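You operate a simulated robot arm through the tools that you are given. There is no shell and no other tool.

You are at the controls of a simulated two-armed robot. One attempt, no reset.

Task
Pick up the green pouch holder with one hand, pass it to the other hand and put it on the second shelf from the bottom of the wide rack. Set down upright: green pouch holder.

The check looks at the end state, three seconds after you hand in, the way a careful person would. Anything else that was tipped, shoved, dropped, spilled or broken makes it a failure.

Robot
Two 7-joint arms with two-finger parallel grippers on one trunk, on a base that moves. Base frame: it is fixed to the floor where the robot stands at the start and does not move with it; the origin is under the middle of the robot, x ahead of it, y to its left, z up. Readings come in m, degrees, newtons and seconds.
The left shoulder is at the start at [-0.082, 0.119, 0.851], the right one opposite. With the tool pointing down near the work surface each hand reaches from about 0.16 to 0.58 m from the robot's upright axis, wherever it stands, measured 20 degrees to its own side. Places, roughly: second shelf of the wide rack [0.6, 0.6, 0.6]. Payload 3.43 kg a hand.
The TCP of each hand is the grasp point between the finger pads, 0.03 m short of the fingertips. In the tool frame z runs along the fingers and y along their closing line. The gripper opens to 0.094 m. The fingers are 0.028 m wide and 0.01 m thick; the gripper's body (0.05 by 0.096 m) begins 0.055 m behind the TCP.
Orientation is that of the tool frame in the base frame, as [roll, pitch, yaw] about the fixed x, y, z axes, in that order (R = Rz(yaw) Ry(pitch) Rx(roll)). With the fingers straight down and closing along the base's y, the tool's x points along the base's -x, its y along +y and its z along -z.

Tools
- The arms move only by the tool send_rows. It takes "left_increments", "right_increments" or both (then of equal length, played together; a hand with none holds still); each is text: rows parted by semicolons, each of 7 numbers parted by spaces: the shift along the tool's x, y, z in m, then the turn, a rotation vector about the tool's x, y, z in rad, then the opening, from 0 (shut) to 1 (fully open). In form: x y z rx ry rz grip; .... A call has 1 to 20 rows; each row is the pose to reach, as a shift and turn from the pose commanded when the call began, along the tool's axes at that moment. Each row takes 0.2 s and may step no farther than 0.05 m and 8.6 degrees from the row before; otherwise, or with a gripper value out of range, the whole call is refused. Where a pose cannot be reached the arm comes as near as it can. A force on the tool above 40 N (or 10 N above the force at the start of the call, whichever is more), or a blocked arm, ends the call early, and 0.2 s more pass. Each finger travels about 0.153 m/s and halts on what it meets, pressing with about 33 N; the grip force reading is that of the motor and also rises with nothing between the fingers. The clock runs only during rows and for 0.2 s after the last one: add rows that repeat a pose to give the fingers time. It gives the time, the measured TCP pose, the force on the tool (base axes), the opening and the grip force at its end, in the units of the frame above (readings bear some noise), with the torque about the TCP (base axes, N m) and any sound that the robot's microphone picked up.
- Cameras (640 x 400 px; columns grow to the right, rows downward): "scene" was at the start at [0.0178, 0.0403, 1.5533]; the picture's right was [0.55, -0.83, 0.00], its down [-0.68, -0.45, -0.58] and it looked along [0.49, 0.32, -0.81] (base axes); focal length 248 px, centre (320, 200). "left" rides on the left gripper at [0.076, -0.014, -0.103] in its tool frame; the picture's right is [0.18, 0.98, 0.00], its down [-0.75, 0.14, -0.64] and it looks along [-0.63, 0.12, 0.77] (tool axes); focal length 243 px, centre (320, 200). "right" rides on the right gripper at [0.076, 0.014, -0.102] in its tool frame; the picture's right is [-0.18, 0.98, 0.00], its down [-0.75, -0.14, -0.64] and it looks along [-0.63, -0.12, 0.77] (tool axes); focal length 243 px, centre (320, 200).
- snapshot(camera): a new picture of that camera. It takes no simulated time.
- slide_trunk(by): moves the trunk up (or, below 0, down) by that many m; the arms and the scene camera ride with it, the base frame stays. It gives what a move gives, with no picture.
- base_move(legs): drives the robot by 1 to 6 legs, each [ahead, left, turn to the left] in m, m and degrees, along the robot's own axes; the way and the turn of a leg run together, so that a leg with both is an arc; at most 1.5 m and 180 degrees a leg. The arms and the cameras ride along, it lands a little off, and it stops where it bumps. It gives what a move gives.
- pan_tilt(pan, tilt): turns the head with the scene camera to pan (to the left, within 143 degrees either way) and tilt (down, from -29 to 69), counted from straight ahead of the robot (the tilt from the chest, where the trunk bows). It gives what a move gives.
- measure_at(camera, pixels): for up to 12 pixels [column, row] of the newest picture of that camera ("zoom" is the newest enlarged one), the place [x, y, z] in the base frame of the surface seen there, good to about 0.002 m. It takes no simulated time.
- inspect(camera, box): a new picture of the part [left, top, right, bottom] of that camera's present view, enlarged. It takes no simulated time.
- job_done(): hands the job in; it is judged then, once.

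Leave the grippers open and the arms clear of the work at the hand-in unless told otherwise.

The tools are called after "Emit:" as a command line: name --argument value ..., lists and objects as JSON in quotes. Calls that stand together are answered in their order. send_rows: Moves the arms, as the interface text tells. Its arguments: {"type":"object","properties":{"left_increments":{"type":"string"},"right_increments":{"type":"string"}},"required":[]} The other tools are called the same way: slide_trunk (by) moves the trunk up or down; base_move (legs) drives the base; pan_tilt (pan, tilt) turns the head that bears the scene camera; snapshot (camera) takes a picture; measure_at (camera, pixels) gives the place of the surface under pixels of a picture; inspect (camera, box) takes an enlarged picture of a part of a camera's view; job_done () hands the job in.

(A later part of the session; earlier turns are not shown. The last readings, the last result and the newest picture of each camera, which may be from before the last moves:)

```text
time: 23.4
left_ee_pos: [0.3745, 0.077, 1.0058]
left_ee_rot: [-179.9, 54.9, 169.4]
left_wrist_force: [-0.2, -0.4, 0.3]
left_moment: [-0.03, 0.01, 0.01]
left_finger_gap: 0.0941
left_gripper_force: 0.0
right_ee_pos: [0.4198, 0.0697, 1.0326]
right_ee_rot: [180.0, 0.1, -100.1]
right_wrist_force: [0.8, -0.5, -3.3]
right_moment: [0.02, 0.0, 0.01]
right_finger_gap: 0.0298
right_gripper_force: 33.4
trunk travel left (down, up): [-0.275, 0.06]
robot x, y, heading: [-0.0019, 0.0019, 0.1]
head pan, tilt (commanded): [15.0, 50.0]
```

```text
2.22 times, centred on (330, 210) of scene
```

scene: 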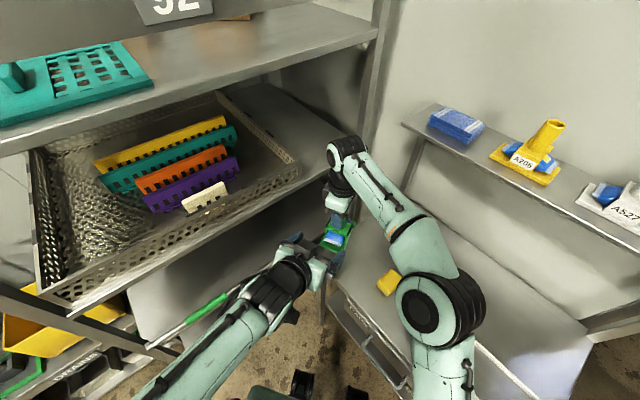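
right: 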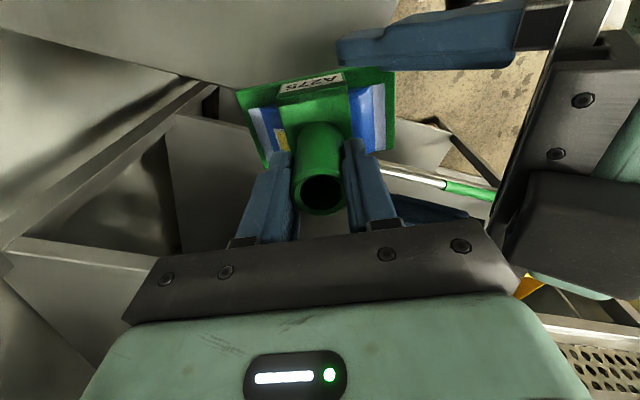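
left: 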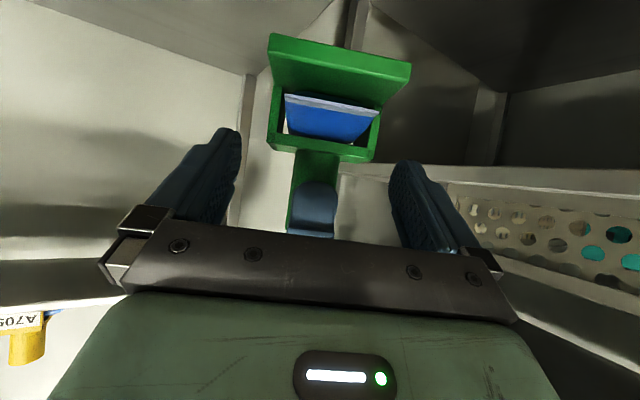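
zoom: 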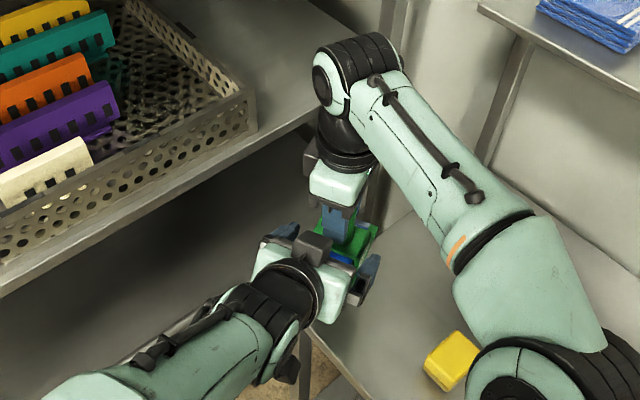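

The fingers straddle the box without contact. I notice a dark block on top of the left gripper (right picture around (580,230)); I measure it, and the right gripper's edge, to be sure the last 4 cm are free.

Emit:
measure_at --camera "right" --pixels '[[530, 195], [515, 235], [520, 260], [560, 175], [600, 270], [630, 200], [575, 110], [530, 150], [545, 30], [505, 250], [498, 225], [620, 100]]'

Emit:
measure_at --camera "zoom" --pixels '[[315, 245], [325, 240], [300, 240], [318, 232], [330, 250], [340, 185], [340, 205], [325, 210], [355, 290], [285, 232], [335, 275], [350, 195]]'

```text
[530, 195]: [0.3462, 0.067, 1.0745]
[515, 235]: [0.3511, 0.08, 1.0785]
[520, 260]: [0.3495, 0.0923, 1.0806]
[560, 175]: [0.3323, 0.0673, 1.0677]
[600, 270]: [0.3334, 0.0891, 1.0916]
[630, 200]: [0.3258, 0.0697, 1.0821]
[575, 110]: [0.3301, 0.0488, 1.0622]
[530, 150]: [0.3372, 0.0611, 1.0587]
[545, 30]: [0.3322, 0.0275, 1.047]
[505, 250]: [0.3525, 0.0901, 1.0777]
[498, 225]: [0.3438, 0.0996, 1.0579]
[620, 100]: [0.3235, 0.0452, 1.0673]
```

```text
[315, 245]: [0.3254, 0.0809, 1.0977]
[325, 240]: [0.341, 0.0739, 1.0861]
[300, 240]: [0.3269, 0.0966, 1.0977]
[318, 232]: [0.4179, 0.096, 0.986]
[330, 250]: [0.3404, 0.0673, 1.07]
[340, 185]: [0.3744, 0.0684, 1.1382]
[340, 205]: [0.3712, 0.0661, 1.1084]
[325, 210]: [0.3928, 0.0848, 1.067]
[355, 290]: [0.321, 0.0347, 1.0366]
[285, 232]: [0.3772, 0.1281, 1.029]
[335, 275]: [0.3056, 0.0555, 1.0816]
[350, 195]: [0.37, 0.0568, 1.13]
```

The block's front edge would come within 4–5 mm of the right finger at the planned depth, so I stop 8 mm shorter: shift 0.004 along tool x and 0.038 along tool z. Fingers still overlap the box by about 28 mm.

Emit:
send_rows --left_increments "0.001 0.0005 0.01 0 0 0 1; 0.002 0.0005 0.02 0 0 0 1; 0.003 0.0005 0.03 0 0 0 1; 0.004 0.0005 0.038 0 0 0 1; 0.004 0.0005 0.038 0 0 0 1"

Emit:
snapshot --camera "left"

Emit:
snapshot --camera "right"

Emit:
inspect --camera "scene" --box '[270, 150, 390, 270]'

```text
time: 24.6
left_ee_pos: [0.4035, 0.0732, 0.9798]
left_ee_rot: [179.9, 55.1, 169.3]
left_wrist_force: [-0.2, 0.3, 0.0]
left_moment: [0.01, 0.01, -0.04]
left_finger_gap: 0.0939
left_gripper_force: 0.1
right_ee_pos: [0.4192, 0.0701, 1.0326]
right_ee_rot: [-180.0, 0.0, -100.3]
right_wrist_force: [-0.8, 0.4, -2.4]
right_moment: [0.0, -0.02, -0.01]
right_finger_gap: 0.0301
right_gripper_force: 32.7
trunk travel left (down, up): [-0.275, 0.06]
robot x, y, heading: [-0.0012, 0.0005, 0.2]
head pan, tilt (commanded): [15.0, 50.0]
```

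```text
taken
```

left: 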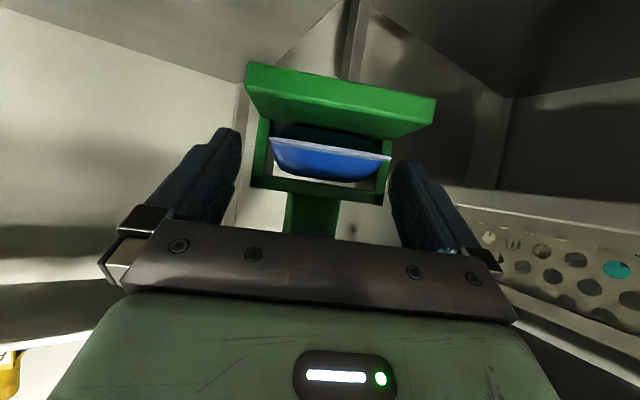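

```text
taken
```

right: 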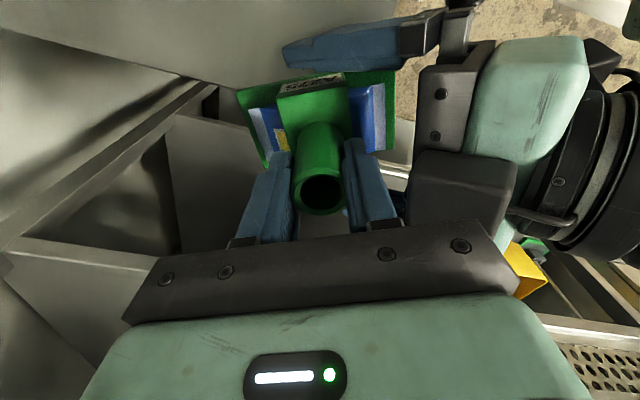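

```text
3.33 times, centred on (330, 210) of scene
```

zoom: 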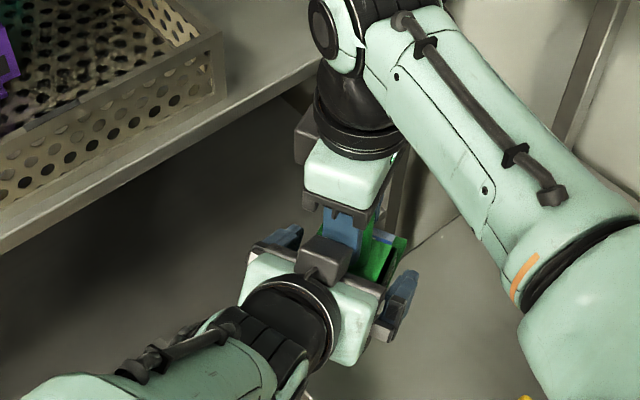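

I check the gap between the left block (edge at about (412,190)) and the right finger (about (390,200)).

Emit:
measure_at --camera "right" --pixels '[[416, 165], [414, 195], [412, 215], [385, 190], [392, 210], [370, 170], [440, 160], [405, 222]]'

```text
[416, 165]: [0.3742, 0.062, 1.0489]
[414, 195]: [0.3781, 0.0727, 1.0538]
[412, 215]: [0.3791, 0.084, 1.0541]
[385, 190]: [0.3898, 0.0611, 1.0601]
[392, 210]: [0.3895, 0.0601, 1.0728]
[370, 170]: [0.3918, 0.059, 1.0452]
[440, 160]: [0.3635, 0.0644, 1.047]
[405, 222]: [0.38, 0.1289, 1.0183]
```

There are 11 mm between them. I close the left gripper on the box sides while the right hand still holds the tube.

Emit:
send_rows --left_increments "0 0 0 0 0 0 0; 0 0 0 0 0 0 0; 0 0 0 0 0 0 0; 0 0 0 0 0 0 0"

Emit:
snapshot --camera "left"

Emit:
snapshot --camera "right"

```text
time: 25.6
left_ee_pos: [0.4033, 0.0723, 0.9791]
left_ee_rot: [180.0, 55.0, 169.2]
left_wrist_force: [-1.6, -5.3, 0.1]
left_moment: [-0.08, 0.25, 0.1]
left_finger_gap: 0.0717
left_gripper_force: 32.5
right_ee_pos: [0.4198, 0.0711, 1.0328]
right_ee_rot: [-180.0, 0.1, -100.2]
right_wrist_force: [0.2, 3.8, -2.1]
right_moment: [0.39, -0.26, -0.11]
right_finger_gap: 0.0301
right_gripper_force: 33.1
trunk travel left (down, up): [-0.275, 0.06]
robot x, y, heading: [-0.0027, -0.0016, 0.1]
head pan, tilt (commanded): [15.0, 50.0]
```

```text
taken
```

left: 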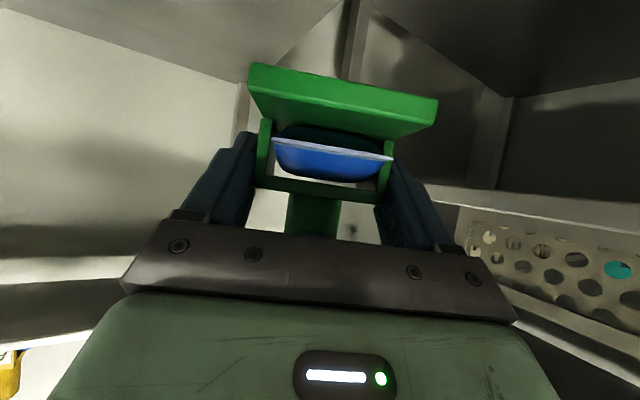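

```text
taken
```

right: 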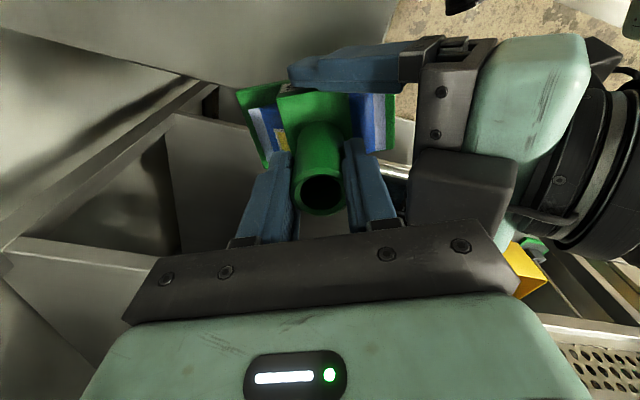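

The left gripper holds the box (gap 0.0717, 32.5 N) with about 5 N sideways strain. I relieve it by shifting the left hand 1.5 mm toward −y, both grippers kept shut.

Emit:
send_rows --left_increments "0 -0.0008 0 0 0 0 0; 0 -0.0015 0 0 0 0 0; 0 -0.0015 0 0 0 0 0" --right_increments "0 0 0 0 0 0 0; 0 0 0 0 0 0 0; 0 0 0 0 0 0 0"

Emit:
inspect --camera "left" --box '[200, 50, 480, 250]'

Emit:
inspect --camera "right" --box '[220, 20, 440, 240]'

```text
time: 26.4
left_ee_pos: [0.4034, 0.0714, 0.98]
left_ee_rot: [-179.8, 55.0, 169.4]
left_wrist_force: [7.1, -0.6, -0.8]
left_moment: [-0.29, 0.26, -0.17]
left_finger_gap: 0.0718
left_gripper_force: 33.4
right_ee_pos: [0.419, 0.0706, 1.0332]
right_ee_rot: [179.8, 0.0, -100.1]
right_wrist_force: [-6.6, 0.0, 0.0]
right_moment: [0.31, 0.21, 0.17]
right_finger_gap: 0.0304
right_gripper_force: 32.7
trunk travel left (down, up): [-0.275, 0.06]
robot x, y, heading: [-0.0026, -0.0014, 0.1]
head pan, tilt (commanded): [15.0, 50.0]
```

```text
2.00 times, centred on (340, 150) of left
```

zoom: 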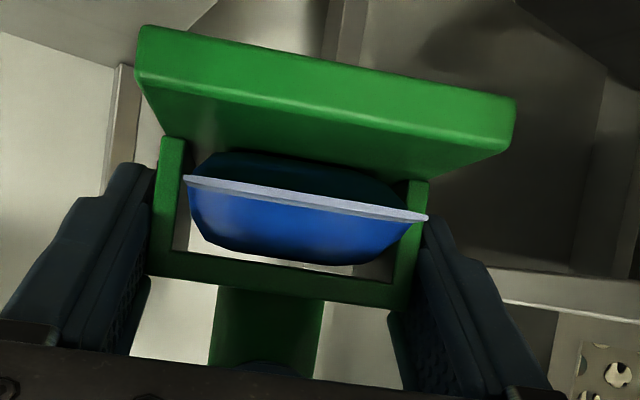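

```text
1.82 times, centred on (330, 130) of right
```

zoom: 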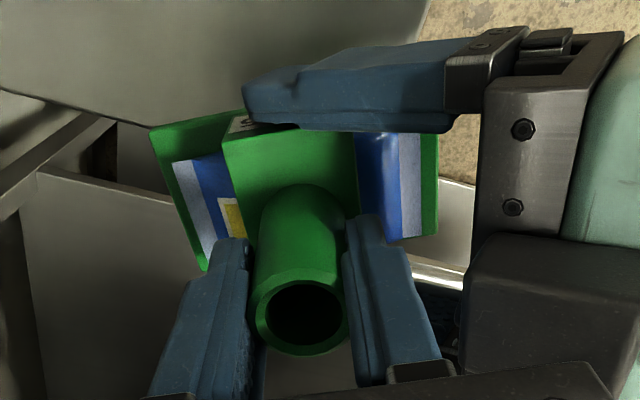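

Both hands hold the holder. Now I open the right gripper only a little (to about 0.040 m) so its fingers stay clear of the left block, left hand staying shut.

Emit:
send_rows --left_increments "0 0 0 0 0 0 0; 0 0 0 0 0 0 0; 0 0 0 0 0 0 0" --right_increments "0 0 0 0 0 0 0.36; 0 0 0 0 0 0 0.42; 0 0 0 0 0 0 0.42"

Emit:
snapshot --camera "right"

Emit:
snapshot --camera "left"

```text
time: 27.2
left_ee_pos: [0.4027, 0.0706, 0.9792]
left_ee_rot: [180.0, 55.0, 169.3]
left_wrist_force: [0.4, 0.2, -0.1]
left_moment: [-0.02, 0.04, 0.0]
left_finger_gap: 0.0719
left_gripper_force: 32.7
right_ee_pos: [0.419, 0.0699, 1.0317]
right_ee_rot: [180.0, 0.1, -100.2]
right_wrist_force: [0.5, -0.1, 0.6]
right_moment: [-0.02, 0.02, -0.01]
right_finger_gap: 0.0394
right_gripper_force: 0.0
trunk travel left (down, up): [-0.275, 0.06]
robot x, y, heading: [0.0036, -0.0006, 0.0]
head pan, tilt (commanded): [15.0, 50.0]
```

```text
taken
```

right: 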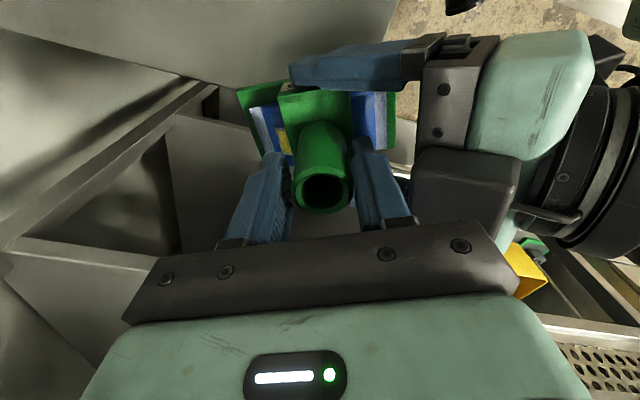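

```text
taken
```

left: 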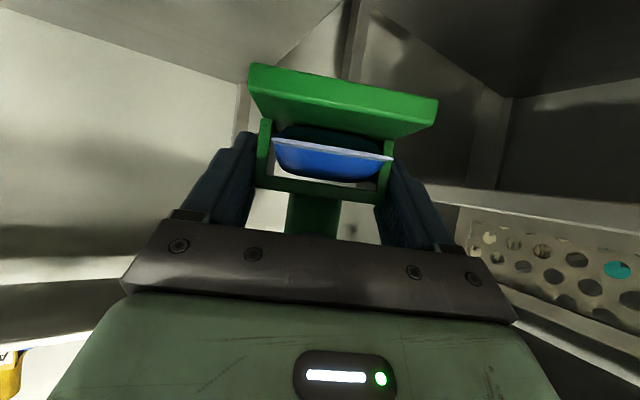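

The right fingers are free of the tube on both sides and the left hand holds the holder unchanged. I raise the right hand straight up, 0.10 m.

Emit:
send_rows --left_increments "0 0 0 0 0 0 0; 0 0 0 0 0 0 0; 0 0 0 0 0 0 0; 0 0 0 0 0 0 0; 0 0 0 0 0 0 0; 0 0 0 0 0 0 0" --right_increments "0 0 -0.01 0 0 0 0.42; 0 0 -0.025 0 0 0 0.42; 0 0 -0.045 0 0 0 0.42; 0 0 -0.07 0 0 0 0.42; 0 0 -0.1 0 0 0 0.42; 0 0 -0.1 0 0 0 0.42"

Emit:
snapshot --camera "left"

Emit:
snapshot --camera "scene"

Emit:
snapshot --camera "right"

```text
time: 28.6
left_ee_pos: [0.401, 0.0704, 0.9807]
left_ee_rot: [179.9, 55.1, 169.3]
left_wrist_force: [-0.1, -0.2, 0.1]
left_moment: [0.0, 0.03, 0.02]
left_finger_gap: 0.072
left_gripper_force: 33.2
right_ee_pos: [0.4145, 0.0682, 1.1192]
right_ee_rot: [-180.0, 0.1, -100.3]
right_wrist_force: [0.8, -0.2, 0.2]
right_moment: [-0.02, 0.01, 0.0]
right_finger_gap: 0.0397
right_gripper_force: 0.0
right hand out of reach, approached as far as the arm can: row 5, 6
trunk travel left (down, up): [-0.275, 0.06]
robot x, y, heading: [-0.0011, -0.0012, 0.1]
head pan, tilt (commanded): [15.0, 50.0]
```

```text
taken
```

left: 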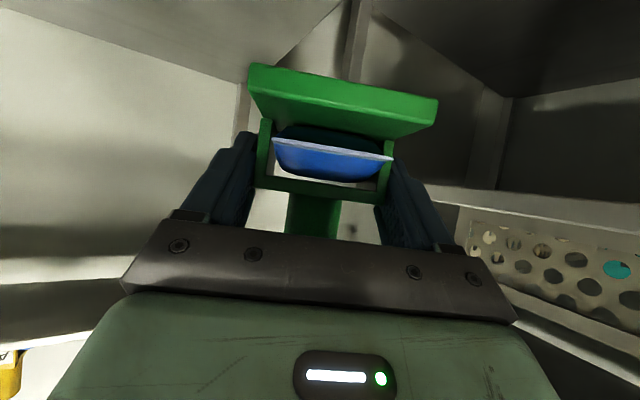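

```text
taken
```

scene: 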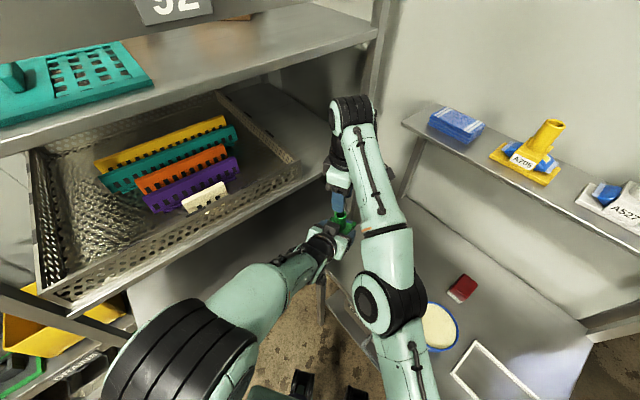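

```text
taken
```

right: 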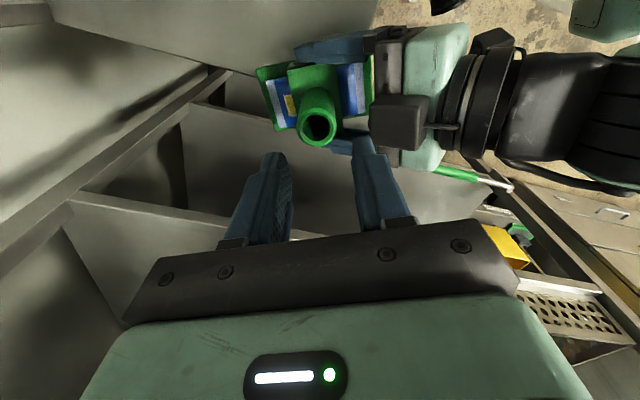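

The holder stays in the left hand; the right hand stopped at z 1.119 (its limit), clear above the tube. I move the right hand away to my right, gradually.

Emit:
send_rows --right_increments "0.03 0 0 0 0 0 0.42; 0.07 0.003 0 0 0 0 0.42; 0.11 0.006 0.005 0 0 0 0.42; 0.15 0.01 0.01 0 0 0 0.6; 0.19 0.014 0.02 0 0 0 0.8; 0.22 0.018 0.03 0 0 0 1; 0.237 0.018 0.03 0 0 0 1; 0.237 0.018 0.03 0 0 0 1"

Emit:
pan_tilt --pan 30 --tilt 69

Emit:
snapshot --camera "scene"

Emit:
snapshot --camera "right"

```text
time: 30.4
left_ee_pos: [0.4033, 0.072, 0.9802]
left_ee_rot: [-180.0, 54.9, 169.3]
left_wrist_force: [0.1, 0.1, -0.9]
left_moment: [0.0, 0.04, 0.01]
left_finger_gap: 0.0716
left_gripper_force: 32.8
right_ee_pos: [0.3557, -0.1621, 1.086]
right_ee_rot: [179.9, 0.1, -100.2]
right_wrist_force: [0.0, 0.0, 0.2]
right_moment: [0.01, 0.01, -0.01]
right_finger_gap: 0.0942
right_gripper_force: 0.1
trunk travel left (down, up): [-0.275, 0.06]
robot x, y, heading: [-0.0032, -0.0015, 0.4]
head pan, tilt (commanded): [15.0, 50.0]
```

```text
time: 31.2
left_ee_pos: [0.4023, 0.071, 0.9804]
left_ee_rot: [-179.9, 55.0, 169.3]
left_wrist_force: [1.0, 0.3, 0.1]
left_moment: [0.05, 0.01, -0.01]
left_finger_gap: 0.0717
left_gripper_force: 33.2
right_ee_pos: [0.3562, -0.1629, 1.0859]
right_ee_rot: [-180.0, 0.0, -100.1]
right_wrist_force: [0.4, 0.5, 0.1]
right_moment: [0.02, 0.0, -0.03]
right_finger_gap: 0.0943
right_gripper_force: 0.0
trunk travel left (down, up): [-0.275, 0.06]
robot x, y, heading: [0.0008, 0.003, -0.1]
head pan, tilt (commanded): [30.0, 68.8]
```

```text
taken
```

scene: 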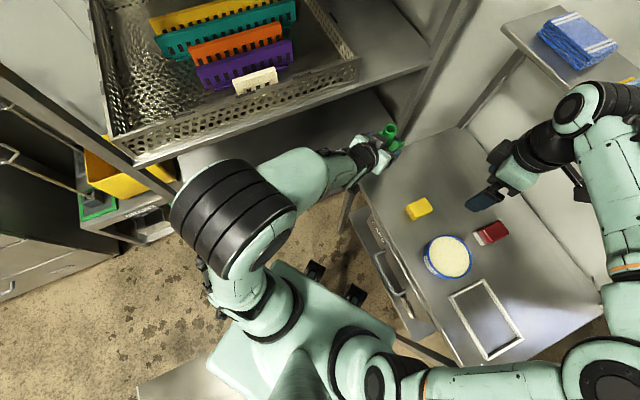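

```text
taken
```

right: 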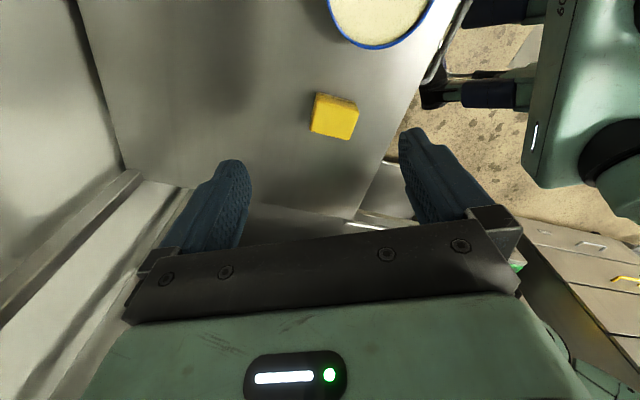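

The right hand is parked over the table at (0.356,−0.163,1.086). Looking down I see the robot's own base deck around (300,310) with two black bumpers at (315,270) and (355,295). I measure its outline and nearby obstacles.

Emit:
measure_at --camera "scene" --pixels '[[282, 263], [394, 330], [208, 365], [315, 270], [355, 293], [360, 225], [400, 330], [430, 330], [340, 230], [385, 290], [150, 390], [290, 290]]'

Emit:
measure_at --camera "scene" --pixels '[[262, 195], [240, 190], [190, 215], [120, 165], [120, 215], [150, 235], [300, 160], [390, 130], [385, 145], [350, 190], [400, 290], [450, 360]]'

```text
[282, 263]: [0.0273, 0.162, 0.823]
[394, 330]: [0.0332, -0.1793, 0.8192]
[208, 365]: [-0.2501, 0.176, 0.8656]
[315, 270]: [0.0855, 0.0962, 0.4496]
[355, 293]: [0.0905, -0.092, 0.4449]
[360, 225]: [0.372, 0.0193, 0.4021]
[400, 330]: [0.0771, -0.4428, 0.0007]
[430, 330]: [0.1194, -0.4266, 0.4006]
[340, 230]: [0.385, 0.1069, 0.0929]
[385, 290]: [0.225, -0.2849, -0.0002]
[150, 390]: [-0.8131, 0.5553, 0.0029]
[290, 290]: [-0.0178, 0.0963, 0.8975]
```

```text
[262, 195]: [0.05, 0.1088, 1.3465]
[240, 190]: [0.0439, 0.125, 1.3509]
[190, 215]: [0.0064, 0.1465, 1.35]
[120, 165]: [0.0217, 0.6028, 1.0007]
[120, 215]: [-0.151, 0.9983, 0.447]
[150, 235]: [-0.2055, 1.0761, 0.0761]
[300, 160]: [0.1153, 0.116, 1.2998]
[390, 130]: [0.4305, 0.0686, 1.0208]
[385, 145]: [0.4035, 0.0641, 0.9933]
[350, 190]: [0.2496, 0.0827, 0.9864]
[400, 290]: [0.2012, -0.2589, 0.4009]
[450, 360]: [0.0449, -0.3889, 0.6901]
```

The left elbow is up at about (0.05,0.12,1.35), not out to the side — good. I zoom on the base front to see how far it sticks out at floor level.

Emit:
inspect --camera "scene" --box '[200, 200, 440, 400]'

```text
2.00 times, centred on (320, 300) of scene
```

zoom: 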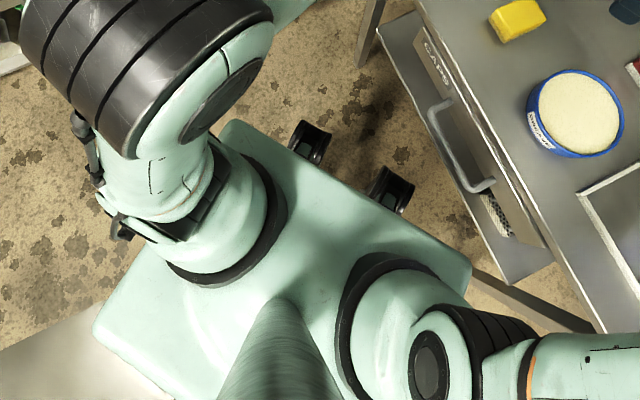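

Emit:
measure_at --camera "zoom" --pixels '[[345, 165], [330, 150], [300, 120], [405, 180], [300, 140], [385, 175], [420, 205], [350, 190], [270, 110], [450, 240], [440, 130], [490, 190]]'

Emit:
measure_at --camera "zoom" --pixels '[[30, 310], [60, 260], [100, 170], [210, 140], [480, 270], [460, 230], [360, 40], [290, 30], [50, 350], [500, 240], [370, 130], [520, 300]]'

```text
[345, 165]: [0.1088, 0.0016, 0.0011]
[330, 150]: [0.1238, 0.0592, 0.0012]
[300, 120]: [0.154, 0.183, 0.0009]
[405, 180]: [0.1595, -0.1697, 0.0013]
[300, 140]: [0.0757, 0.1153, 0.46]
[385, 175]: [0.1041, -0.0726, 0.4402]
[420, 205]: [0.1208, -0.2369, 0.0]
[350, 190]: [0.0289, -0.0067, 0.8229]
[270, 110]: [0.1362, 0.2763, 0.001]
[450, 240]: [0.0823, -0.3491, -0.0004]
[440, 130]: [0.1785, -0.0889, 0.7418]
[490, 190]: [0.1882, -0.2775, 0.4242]
```

```text
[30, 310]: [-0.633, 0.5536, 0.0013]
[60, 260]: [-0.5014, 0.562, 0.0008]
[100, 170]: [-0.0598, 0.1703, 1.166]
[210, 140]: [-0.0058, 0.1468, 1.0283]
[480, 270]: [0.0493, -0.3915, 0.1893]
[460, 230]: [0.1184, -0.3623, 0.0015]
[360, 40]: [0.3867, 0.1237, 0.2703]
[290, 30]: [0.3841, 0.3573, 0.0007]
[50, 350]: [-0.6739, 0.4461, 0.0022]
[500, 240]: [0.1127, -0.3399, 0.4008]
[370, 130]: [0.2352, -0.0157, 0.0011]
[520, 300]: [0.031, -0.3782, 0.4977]
```

At floor level the base ends by x≈0.10; the table's drawer handle is at about (0.18,−0.09,0.74), so I'll move the base parallel to the table edge. First I draw the left hand with the holder back to about (0.28,0.06,1.02), and the right hand farther to the right, both in gentle steps.

Emit:
send_rows --left_increments "0.0059 -0.0057 -0.02 0 0 0 0; 0.0118 -0.0114 -0.04 0 0 0 0; 0.0177 -0.017 -0.06 0 0 0 0; 0.0235 -0.0227 -0.08 0 0 0 0; 0.0294 -0.0284 -0.1 0 0 0 0; 0.0353 -0.0341 -0.1202 0 0 0 0; 0.0353 -0.0341 -0.1202 0 0 0 0" --right_increments "0.021 0.0057 0 0 0 0 1; 0.042 0.0115 0 0 0 0 1; 0.0625 0.0172 0 0 0 0 1; 0.083 0.023 0 0 0 0 1; 0.104 0.0287 0 0 0 0 1; 0.125 0.0344 0 0 0 0 1; 0.125 0.0344 0 0 0 0 1"

Emit:
snapshot --camera "scene"

Emit:
snapshot --camera "left"

```text
time: 32.8
left_ee_pos: [0.2872, 0.0595, 1.0252]
left_ee_rot: [-179.9, 54.9, 169.5]
left_wrist_force: [0.2, -0.2, -2.8]
left_moment: [0.01, 0.06, 0.0]
left_finger_gap: 0.0717
left_gripper_force: 33.1
left hand out of reach, approached as far as the arm can: row 6, 7
right_ee_pos: [0.2994, -0.2794, 1.0874]
right_ee_rot: [180.0, 0.0, -100.3]
right_wrist_force: [0.5, 0.1, 0.4]
right_moment: [0.0, 0.02, 0.01]
right_finger_gap: 0.094
right_gripper_force: 0.1
trunk travel left (down, up): [-0.275, 0.06]
robot x, y, heading: [0.0019, 0.0004, 0.0]
head pan, tilt (commanded): [30.0, 68.8]
```

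```text
taken
```

scene: 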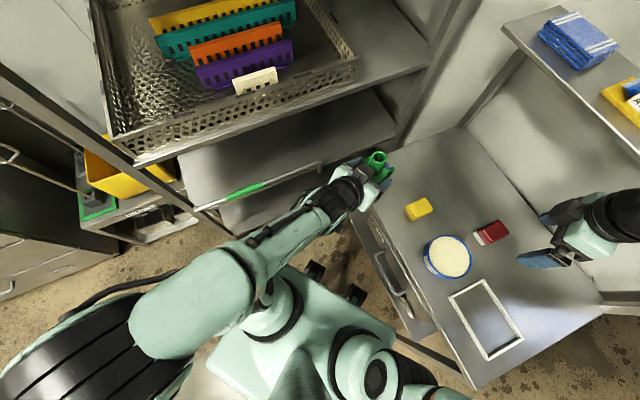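

```text
taken
```

left: 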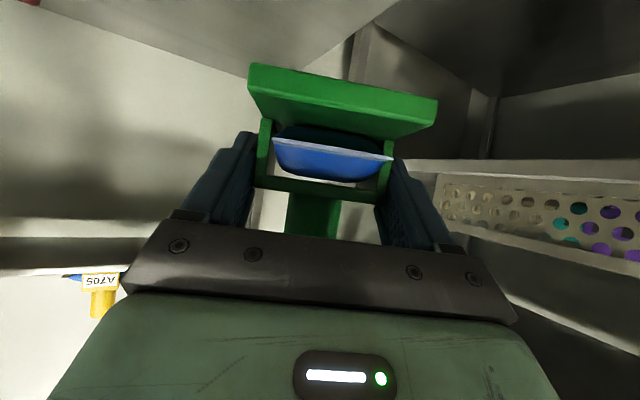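

The left hand is back at (0.287,0.060,1.025), just at its inner limit; the holder sits unchanged in the fingers. I check where the left elbow now is before driving.

Emit:
measure_at --camera "scene" --pixels '[[100, 350], [40, 380], [180, 300], [240, 260], [300, 220], [60, 330], [130, 290], [375, 155], [378, 165], [330, 200], [240, 190], [300, 168]]'

```text
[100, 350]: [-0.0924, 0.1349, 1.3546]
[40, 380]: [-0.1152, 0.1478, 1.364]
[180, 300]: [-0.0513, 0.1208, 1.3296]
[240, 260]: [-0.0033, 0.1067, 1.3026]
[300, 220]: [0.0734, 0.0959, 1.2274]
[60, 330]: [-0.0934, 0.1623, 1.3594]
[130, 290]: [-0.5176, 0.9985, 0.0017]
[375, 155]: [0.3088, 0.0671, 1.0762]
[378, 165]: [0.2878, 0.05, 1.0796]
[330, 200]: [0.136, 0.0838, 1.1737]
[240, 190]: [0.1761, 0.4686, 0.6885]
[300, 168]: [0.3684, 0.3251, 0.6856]
```

The elbow is close to the body, far from the rack. I drive the base parallel to the table edge toward the rack by (0.051, 0.123) m and then turn 15° left.

Emit:
base_move --legs '[[0.051, 0.123, 0], [0, 0, 15]]'

Emit:
pan_tilt --pan 15 --tilt 60

Emit:
snapshot --camera "scene"

Emit:
snapshot --camera "left"

```text
time: 35.5
left_ee_pos: [0.3117, 0.2558, 1.0255]
left_ee_rot: [180.0, 54.9, -175.5]
left_wrist_force: [0.5, 0.9, -2.5]
left_moment: [-0.04, 0.03, 0.02]
left_finger_gap: 0.0719
left_gripper_force: 33.2
right_ee_pos: [0.4122, -0.0687, 1.0878]
right_ee_rot: [-180.0, 0.0, -85.0]
right_wrist_force: [0.1, 0.5, 0.7]
right_moment: [-0.04, -0.01, 0.02]
right_finger_gap: 0.0939
right_gripper_force: 0.2
trunk travel left (down, up): [-0.275, 0.06]
robot x, y, heading: [0.0526, 0.1237, 14.9]
head pan, tilt (commanded): [30.0, 68.8]
```

```text
time: 36.2
left_ee_pos: [0.3108, 0.2558, 1.0256]
left_ee_rot: [-180.0, 55.0, -175.5]
left_wrist_force: [-0.3, 0.2, -2.3]
left_moment: [0.01, 0.06, 0.01]
left_finger_gap: 0.072
left_gripper_force: 33.2
right_ee_pos: [0.4127, -0.0669, 1.0864]
right_ee_rot: [179.9, 0.0, -85.0]
right_wrist_force: [-0.1, -0.2, 0.2]
right_moment: [0.01, 0.01, 0.03]
right_finger_gap: 0.0941
right_gripper_force: 0.0
trunk travel left (down, up): [-0.275, 0.06]
robot x, y, heading: [0.0483, 0.1274, 15.2]
head pan, tilt (commanded): [15.0, 60.0]
```

```text
taken
```

scene: 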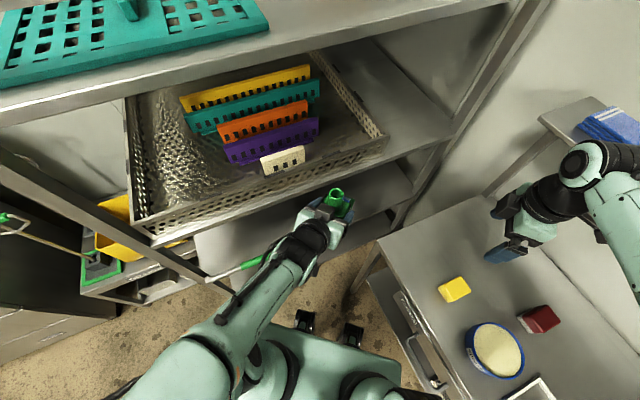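

```text
taken
```

left: 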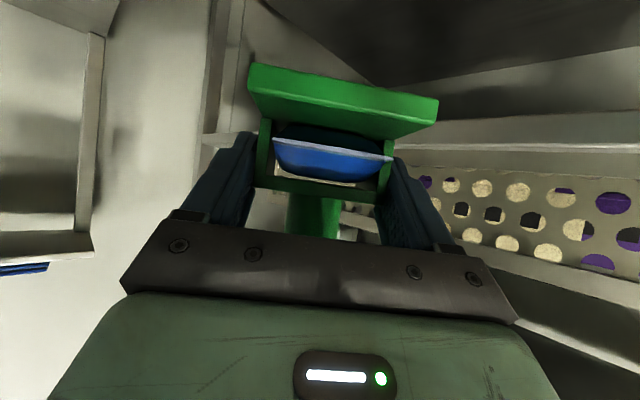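

The robot now stands at (0.05,0.126), heading 15°. The holder is in front of the rack at about d=0.40 (front edge d=0.50), the way down is free. I lower the trunk by 0.12 m (right fingertips then still at z≈0.94, above the table things).

Emit:
slide_trunk --by -0.12

Emit:
snapshot --camera "scene"

```text
time: 37.7
left_ee_pos: [0.3117, 0.2568, 0.9057]
left_ee_rot: [-180.0, 54.9, -175.5]
left_wrist_force: [-0.3, -0.6, -2.5]
left_moment: [0.03, 0.06, 0.0]
left_finger_gap: 0.0719
left_gripper_force: 33.1
right_ee_pos: [0.413, -0.0674, 0.9666]
right_ee_rot: [-180.0, -0.1, -85.0]
right_wrist_force: [-0.6, 1.0, 0.1]
right_moment: [-0.03, -0.03, 0.0]
right_finger_gap: 0.094
right_gripper_force: 0.1
trunk travel left (down, up): [-0.155, 0.18]
robot x, y, heading: [0.0513, 0.1279, 15.2]
head pan, tilt (commanded): [15.0, 60.0]
```

```text
taken
```

scene: 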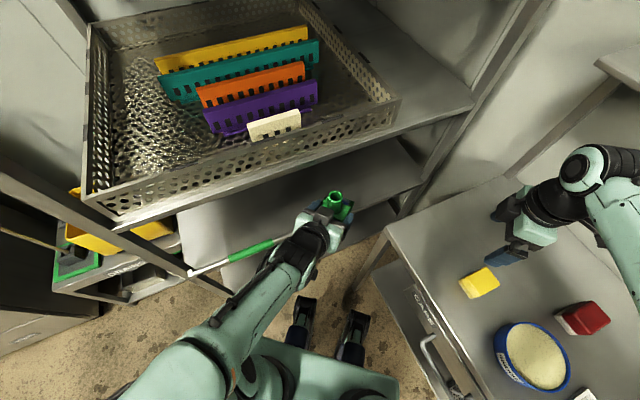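

I take a closer look at the second shelf opening from here to confirm its front edge, the bar's right end and the lip of the shelf above.

Emit:
inspect --camera "scene" --box '[200, 90, 480, 290]'

```text
2.00 times, centred on (340, 190) of scene
```

zoom: 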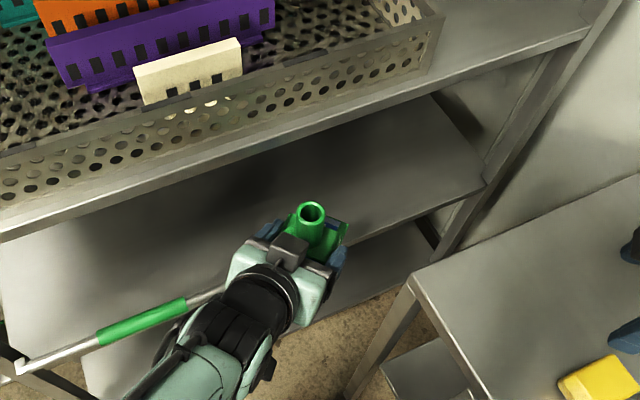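

Emit:
measure_at --camera "zoom" --pixels '[[480, 188], [440, 203], [380, 226], [420, 150], [450, 140], [400, 180], [350, 170], [412, 283], [440, 350], [580, 42], [430, 95], [300, 135]]'

Emit:
measure_at --camera "zoom" --pixels '[[312, 204], [312, 224], [300, 214], [324, 214], [335, 238], [290, 235], [345, 225], [222, 290], [480, 110], [470, 80], [405, 295], [500, 260]]'

```text
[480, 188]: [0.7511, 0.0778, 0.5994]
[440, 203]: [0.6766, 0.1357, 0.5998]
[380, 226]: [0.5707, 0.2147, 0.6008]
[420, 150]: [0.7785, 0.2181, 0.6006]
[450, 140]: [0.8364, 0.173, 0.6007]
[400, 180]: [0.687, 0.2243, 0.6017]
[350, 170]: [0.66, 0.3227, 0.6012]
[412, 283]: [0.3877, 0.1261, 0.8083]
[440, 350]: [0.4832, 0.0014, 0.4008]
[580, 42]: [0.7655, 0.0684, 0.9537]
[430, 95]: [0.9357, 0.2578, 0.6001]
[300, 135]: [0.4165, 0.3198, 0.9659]
```

```text
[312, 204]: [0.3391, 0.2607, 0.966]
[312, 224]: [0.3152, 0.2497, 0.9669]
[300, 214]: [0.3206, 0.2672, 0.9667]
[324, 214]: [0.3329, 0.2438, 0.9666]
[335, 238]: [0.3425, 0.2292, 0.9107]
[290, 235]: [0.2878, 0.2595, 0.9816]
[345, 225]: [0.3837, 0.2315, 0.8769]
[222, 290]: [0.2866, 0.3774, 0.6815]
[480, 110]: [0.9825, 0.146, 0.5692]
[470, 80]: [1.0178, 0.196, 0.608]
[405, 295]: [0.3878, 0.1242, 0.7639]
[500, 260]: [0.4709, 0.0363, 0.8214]
```

Shelf z=0.600, lip of the shelf above bottoms out at about 0.95, bar top ≈0.69 and ends near s≈0.19. Tube centre in hand: 15 mm ahead of the TCP, plate bottom 39 mm below the TCP. Next: lower the left hand to TCP z≈0.76, 3 cm forward, and turn it by +15.5° about the vertical so it points at 20°.

Emit:
send_rows --left_increments "0.0171 -0.0004 0.018 -0.0369 0 -0.0259 0; 0.0341 -0.0008 0.0361 -0.0739 0 -0.0517 0; 0.0512 -0.0012 0.0541 -0.1108 0 -0.0776 0; 0.0683 -0.0016 0.0721 -0.1477 0 -0.1035 0; 0.0853 -0.002 0.0902 -0.1847 0 -0.1293 0; 0.1024 -0.0024 0.1082 -0.2216 0 -0.1552 0; 0.1024 -0.0024 0.1082 -0.2216 0 -0.1552 0"

Emit:
snapshot --camera "scene"

Emit:
snapshot --camera "left"

```text
time: 39.3
left_ee_pos: [0.3403, 0.2576, 0.7582]
left_ee_rot: [-180.0, 54.9, -160.0]
left_wrist_force: [0.5, -0.2, -2.1]
left_moment: [0.0, 0.04, -0.01]
left_finger_gap: 0.0715
left_gripper_force: 33.0
right_ee_pos: [0.4141, -0.0676, 0.9677]
right_ee_rot: [180.0, 0.0, -85.0]
right_wrist_force: [0.2, -0.1, 0.5]
right_moment: [-0.02, -0.01, -0.04]
right_finger_gap: 0.0941
right_gripper_force: 0.0
trunk travel left (down, up): [-0.155, 0.18]
robot x, y, heading: [0.0512, 0.1267, 14.9]
head pan, tilt (commanded): [15.0, 60.0]
```

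```text
taken
```

scene: 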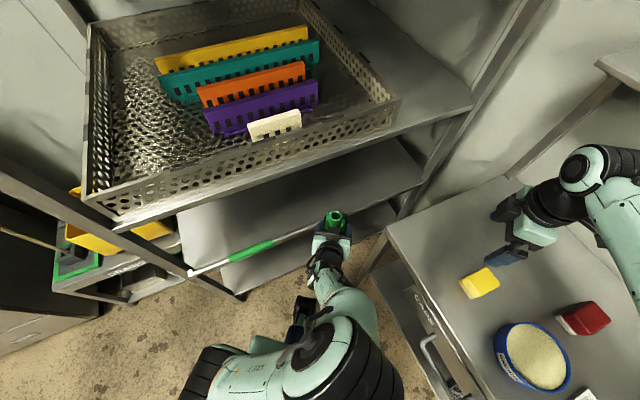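

```text
taken
```

left: 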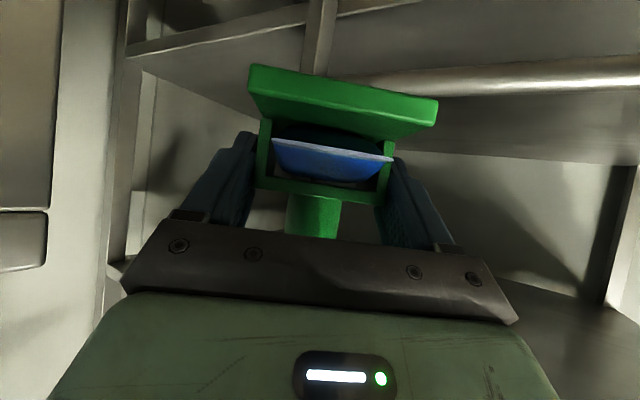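

The holder is at plate height ≈0.72, pointing at 20°, in front of the shelf; the bar is lower. I move it halfway toward the place (0.6155,0.275) at constant height, then look.

Emit:
send_rows --left_increments "-0.0152 -0.0078 0.0217 0 0 0 0; -0.0304 -0.0155 0.0434 0 0 0 0; -0.0455 -0.0233 0.065 0 0 0 0; -0.0607 -0.031 0.0867 0 0 0 0; -0.0759 -0.0388 0.1084 0 0 0 0; -0.0759 -0.0388 0.1084 0 0 0 0"

Emit:
snapshot --camera "scene"

Emit:
snapshot --camera "left"

```text
time: 40.7
left_ee_pos: [0.4803, 0.264, 0.7578]
left_ee_rot: [179.8, 54.9, -160.1]
left_wrist_force: [0.0, 0.5, -2.8]
left_moment: [-0.02, 0.04, 0.0]
left_finger_gap: 0.0716
left_gripper_force: 32.7
right_ee_pos: [0.4133, -0.0684, 0.9668]
right_ee_rot: [179.9, 0.0, -84.9]
right_wrist_force: [-0.1, -0.1, -0.5]
right_moment: [-0.03, -0.01, -0.01]
right_finger_gap: 0.0939
right_gripper_force: 0.0
trunk travel left (down, up): [-0.155, 0.18]
robot x, y, heading: [0.0535, 0.124, 15.3]
head pan, tilt (commanded): [15.0, 60.0]
```

```text
taken
```

scene: 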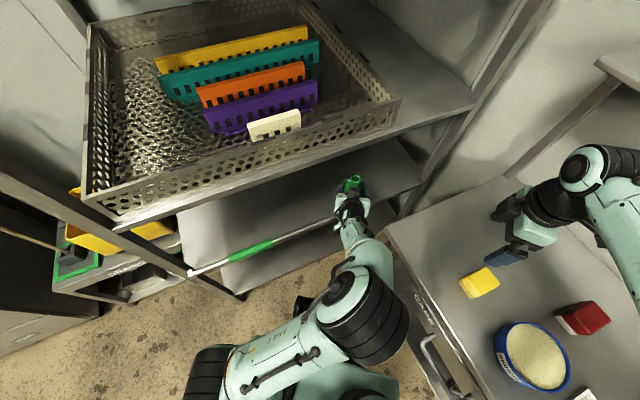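

```text
taken
```

left: 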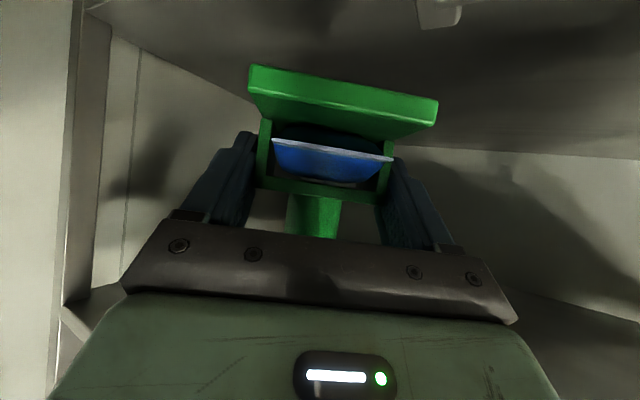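

Bar end shows at (437,12) in the left picture, passing on the left side. I check the elbow and forearm height over the table edge before the second half.

Emit:
measure_at --camera "scene" --pixels '[[365, 320], [400, 330], [385, 260], [360, 240], [350, 210], [400, 300], [355, 183], [340, 290]]'

```text
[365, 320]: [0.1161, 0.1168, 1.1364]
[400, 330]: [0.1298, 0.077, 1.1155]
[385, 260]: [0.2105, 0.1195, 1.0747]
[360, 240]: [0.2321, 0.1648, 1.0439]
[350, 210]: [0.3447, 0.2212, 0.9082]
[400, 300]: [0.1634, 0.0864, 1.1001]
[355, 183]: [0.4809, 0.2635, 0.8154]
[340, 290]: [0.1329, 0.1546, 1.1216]
```

The elbow is at (0.12,0.12,1.1), the forearm well above and left of the table corner. I go on with the second half at constant height.

Emit:
send_rows --left_increments "-0.0152 -0.0078 0.0217 0 0 0 0; -0.0304 -0.0155 0.0434 0 0 0 0; -0.0455 -0.0233 0.065 0 0 0 0; -0.0607 -0.031 0.0867 0 0 0 0; -0.0759 -0.0388 0.1084 0 0 0 0; -0.0759 -0.0388 0.1084 0 0 0 0"

Emit:
snapshot --camera "scene"

Emit:
snapshot --camera "left"

```text
time: 42.1
left_ee_pos: [0.6166, 0.2723, 0.7616]
left_ee_rot: [180.0, 55.0, -160.1]
left_wrist_force: [-0.6, 0.6, -2.1]
left_moment: [-0.04, 0.07, 0.01]
left_finger_gap: 0.072
left_gripper_force: 32.9
right_ee_pos: [0.4143, -0.0682, 0.9669]
right_ee_rot: [180.0, 0.1, -85.0]
right_wrist_force: [-0.8, 1.8, 0.5]
right_moment: [0.02, -0.01, -0.01]
right_finger_gap: 0.0939
right_gripper_force: 0.0
trunk travel left (down, up): [-0.155, 0.18]
robot x, y, heading: [0.0503, 0.1251, 14.8]
head pan, tilt (commanded): [15.0, 60.0]
```

```text
taken
```

scene: 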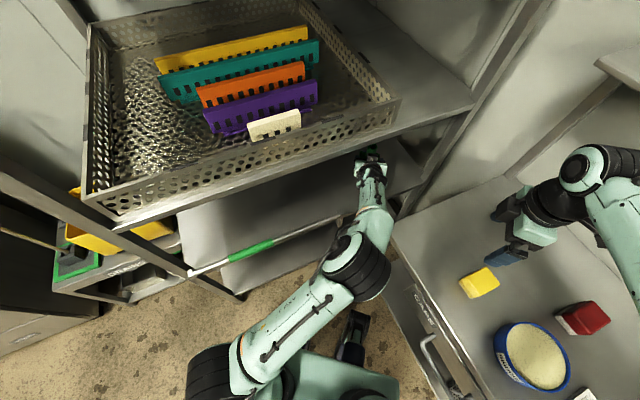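

```text
taken
```

left: 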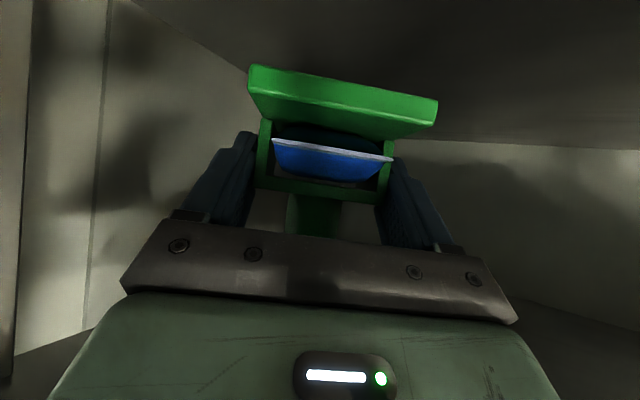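

The hand is at (0.617,0.272,0.762) inside the shelf opening. I zoom on the holder in the left camera to check that it is level and how high its plate is.

Emit:
inspect --camera "left" --box '[220, 40, 460, 200]'

```text
2.50 times, centred on (340, 120) of left
```

zoom: 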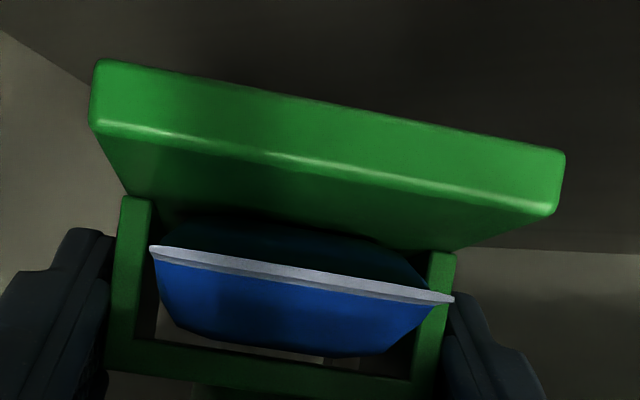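

Emit:
measure_at --camera "zoom" --pixels '[[100, 66], [560, 156], [330, 110], [95, 115], [550, 205], [320, 155], [140, 185], [450, 245], [130, 205], [440, 260], [120, 360], [415, 385]]'

```text
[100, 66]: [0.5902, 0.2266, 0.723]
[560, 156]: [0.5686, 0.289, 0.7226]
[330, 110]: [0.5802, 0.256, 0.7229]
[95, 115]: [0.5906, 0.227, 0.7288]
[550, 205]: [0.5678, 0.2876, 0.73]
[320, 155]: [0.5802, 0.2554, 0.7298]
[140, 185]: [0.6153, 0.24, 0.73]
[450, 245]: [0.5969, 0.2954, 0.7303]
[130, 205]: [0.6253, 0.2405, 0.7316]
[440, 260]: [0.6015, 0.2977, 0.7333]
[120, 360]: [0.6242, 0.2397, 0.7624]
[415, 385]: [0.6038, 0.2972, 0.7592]
```

The plate is level (bottom z 0.7225 at both corners). The shelf is at 0.6007, so 0.122 m to go. I lower straight down by 0.112 m, then look again.

Emit:
send_rows --left_increments "0.0164 0 0.0115 0 0 0 0; 0.0328 0 0.0229 0 0 0 0; 0.0492 0 0.0344 0 0 0 0; 0.0655 0 0.0459 0 0 0 0; 0.0819 0 0.0574 0 0 0 0; 0.0917 0 0.0642 0 0 0 0; 0.0917 0 0.0642 0 0 0 0"

Emit:
snapshot --camera "scene"

Emit:
inspect --camera "left" --box '[220, 20, 460, 200]'

```text
time: 43.7
left_ee_pos: [0.6147, 0.2722, 0.6488]
left_ee_rot: [179.9, 54.9, -160.1]
left_wrist_force: [-0.2, 0.3, -3.5]
left_moment: [-0.02, 0.03, 0.02]
left_finger_gap: 0.0718
left_gripper_force: 32.8
right_ee_pos: [0.4135, -0.0678, 0.9674]
right_ee_rot: [180.0, -0.1, -84.9]
right_wrist_force: [-0.8, 0.2, -0.4]
right_moment: [-0.02, 0.01, 0.01]
right_finger_gap: 0.0941
right_gripper_force: 0.1
trunk travel left (down, up): [-0.155, 0.18]
robot x, y, heading: [0.049, 0.1221, 15.1]
head pan, tilt (commanded): [15.0, 60.0]
```

```text
taken
```

scene: 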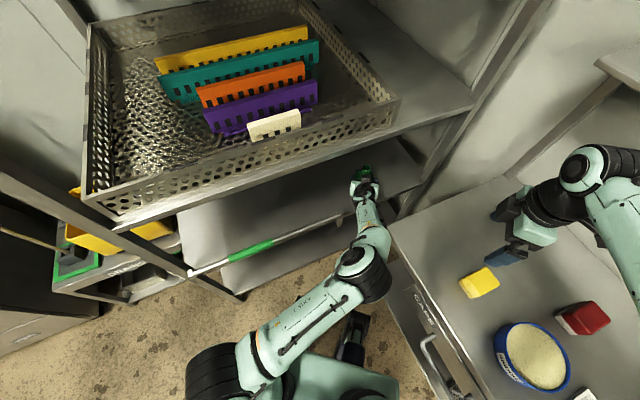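

```text
2.22 times, centred on (340, 110) of left
```

zoom: 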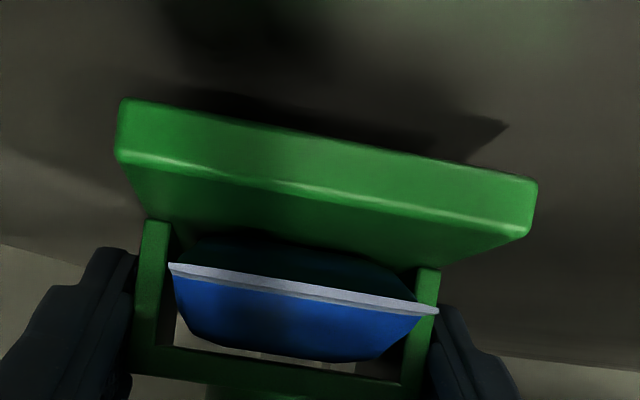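

Emit:
measure_at --camera "zoom" --pixels '[[124, 104], [530, 183], [330, 142], [60, 100], [600, 200], [330, 60], [250, 80], [330, 190]]'

```text
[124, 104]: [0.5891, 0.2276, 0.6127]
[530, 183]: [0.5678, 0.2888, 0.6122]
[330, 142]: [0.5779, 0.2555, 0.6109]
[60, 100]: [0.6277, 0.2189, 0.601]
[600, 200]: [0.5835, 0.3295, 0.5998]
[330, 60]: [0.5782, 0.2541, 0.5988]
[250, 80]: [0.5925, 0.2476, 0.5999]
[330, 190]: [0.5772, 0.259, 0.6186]
```

Plate bottom is at about 0.611, shelf at 0.600: 1 cm left. I lower it in small steps to contact.

Emit:
send_rows --left_increments "0.0025 0 0.0017 0 0 0 0; 0.0049 0 0.0034 0 0 0 0; 0.0066 0 0.0046 0 0 0 0; 0.0078 0 0.0055 0 0 0 0; 0.0086 0 0.006 0 0 0 0; 0.0086 0 0.006 0 0 0 0"

Emit:
inspect --camera "left" --box '[220, 20, 460, 200]'

```text
time: 45.1
left_ee_pos: [0.6112, 0.2716, 0.6416]
left_ee_rot: [179.9, 54.9, -160.1]
left_wrist_force: [0.4, 0.4, -3.3]
left_moment: [-0.03, 0.05, -0.01]
left_finger_gap: 0.0717
left_gripper_force: 33.1
left hand out of reach, approached as far as the arm can: row 1, 2, 3, 4, 5, 6
right_ee_pos: [0.4134, -0.0687, 0.9675]
right_ee_rot: [180.0, 0.0, -85.0]
right_wrist_force: [0.2, 0.6, -1.0]
right_moment: [-0.04, -0.02, 0.01]
right_finger_gap: 0.094
right_gripper_force: 0.0
trunk travel left (down, up): [-0.155, 0.18]
robot x, y, heading: [0.0509, 0.1261, 15.4]
head pan, tilt (commanded): [15.0, 60.0]
```

```text
2.22 times, centred on (340, 110) of left
```

zoom: 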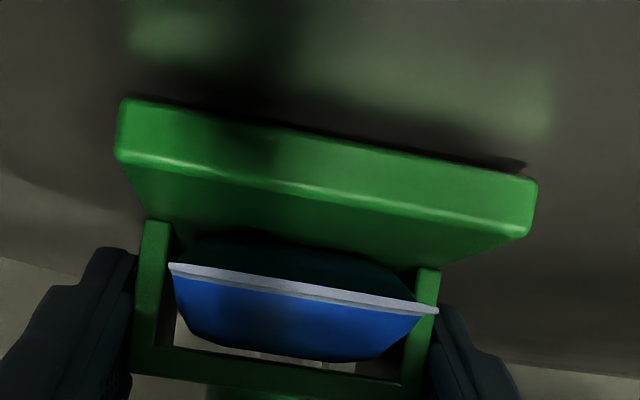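

The arm is at its reach limit a few millimetres above the shelf. I measure the remaining gap; the trunk can do the last bit.

Emit:
measure_at --camera "zoom" --pixels '[[124, 104], [530, 183], [330, 142], [60, 100], [600, 200], [330, 100], [330, 150], [124, 150]]'

```text
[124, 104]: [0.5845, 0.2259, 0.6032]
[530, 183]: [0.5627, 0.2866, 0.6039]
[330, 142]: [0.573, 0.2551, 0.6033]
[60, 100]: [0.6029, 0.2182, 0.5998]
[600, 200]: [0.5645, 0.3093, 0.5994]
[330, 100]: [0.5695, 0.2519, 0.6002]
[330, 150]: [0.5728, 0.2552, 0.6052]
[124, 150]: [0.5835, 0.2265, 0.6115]
```

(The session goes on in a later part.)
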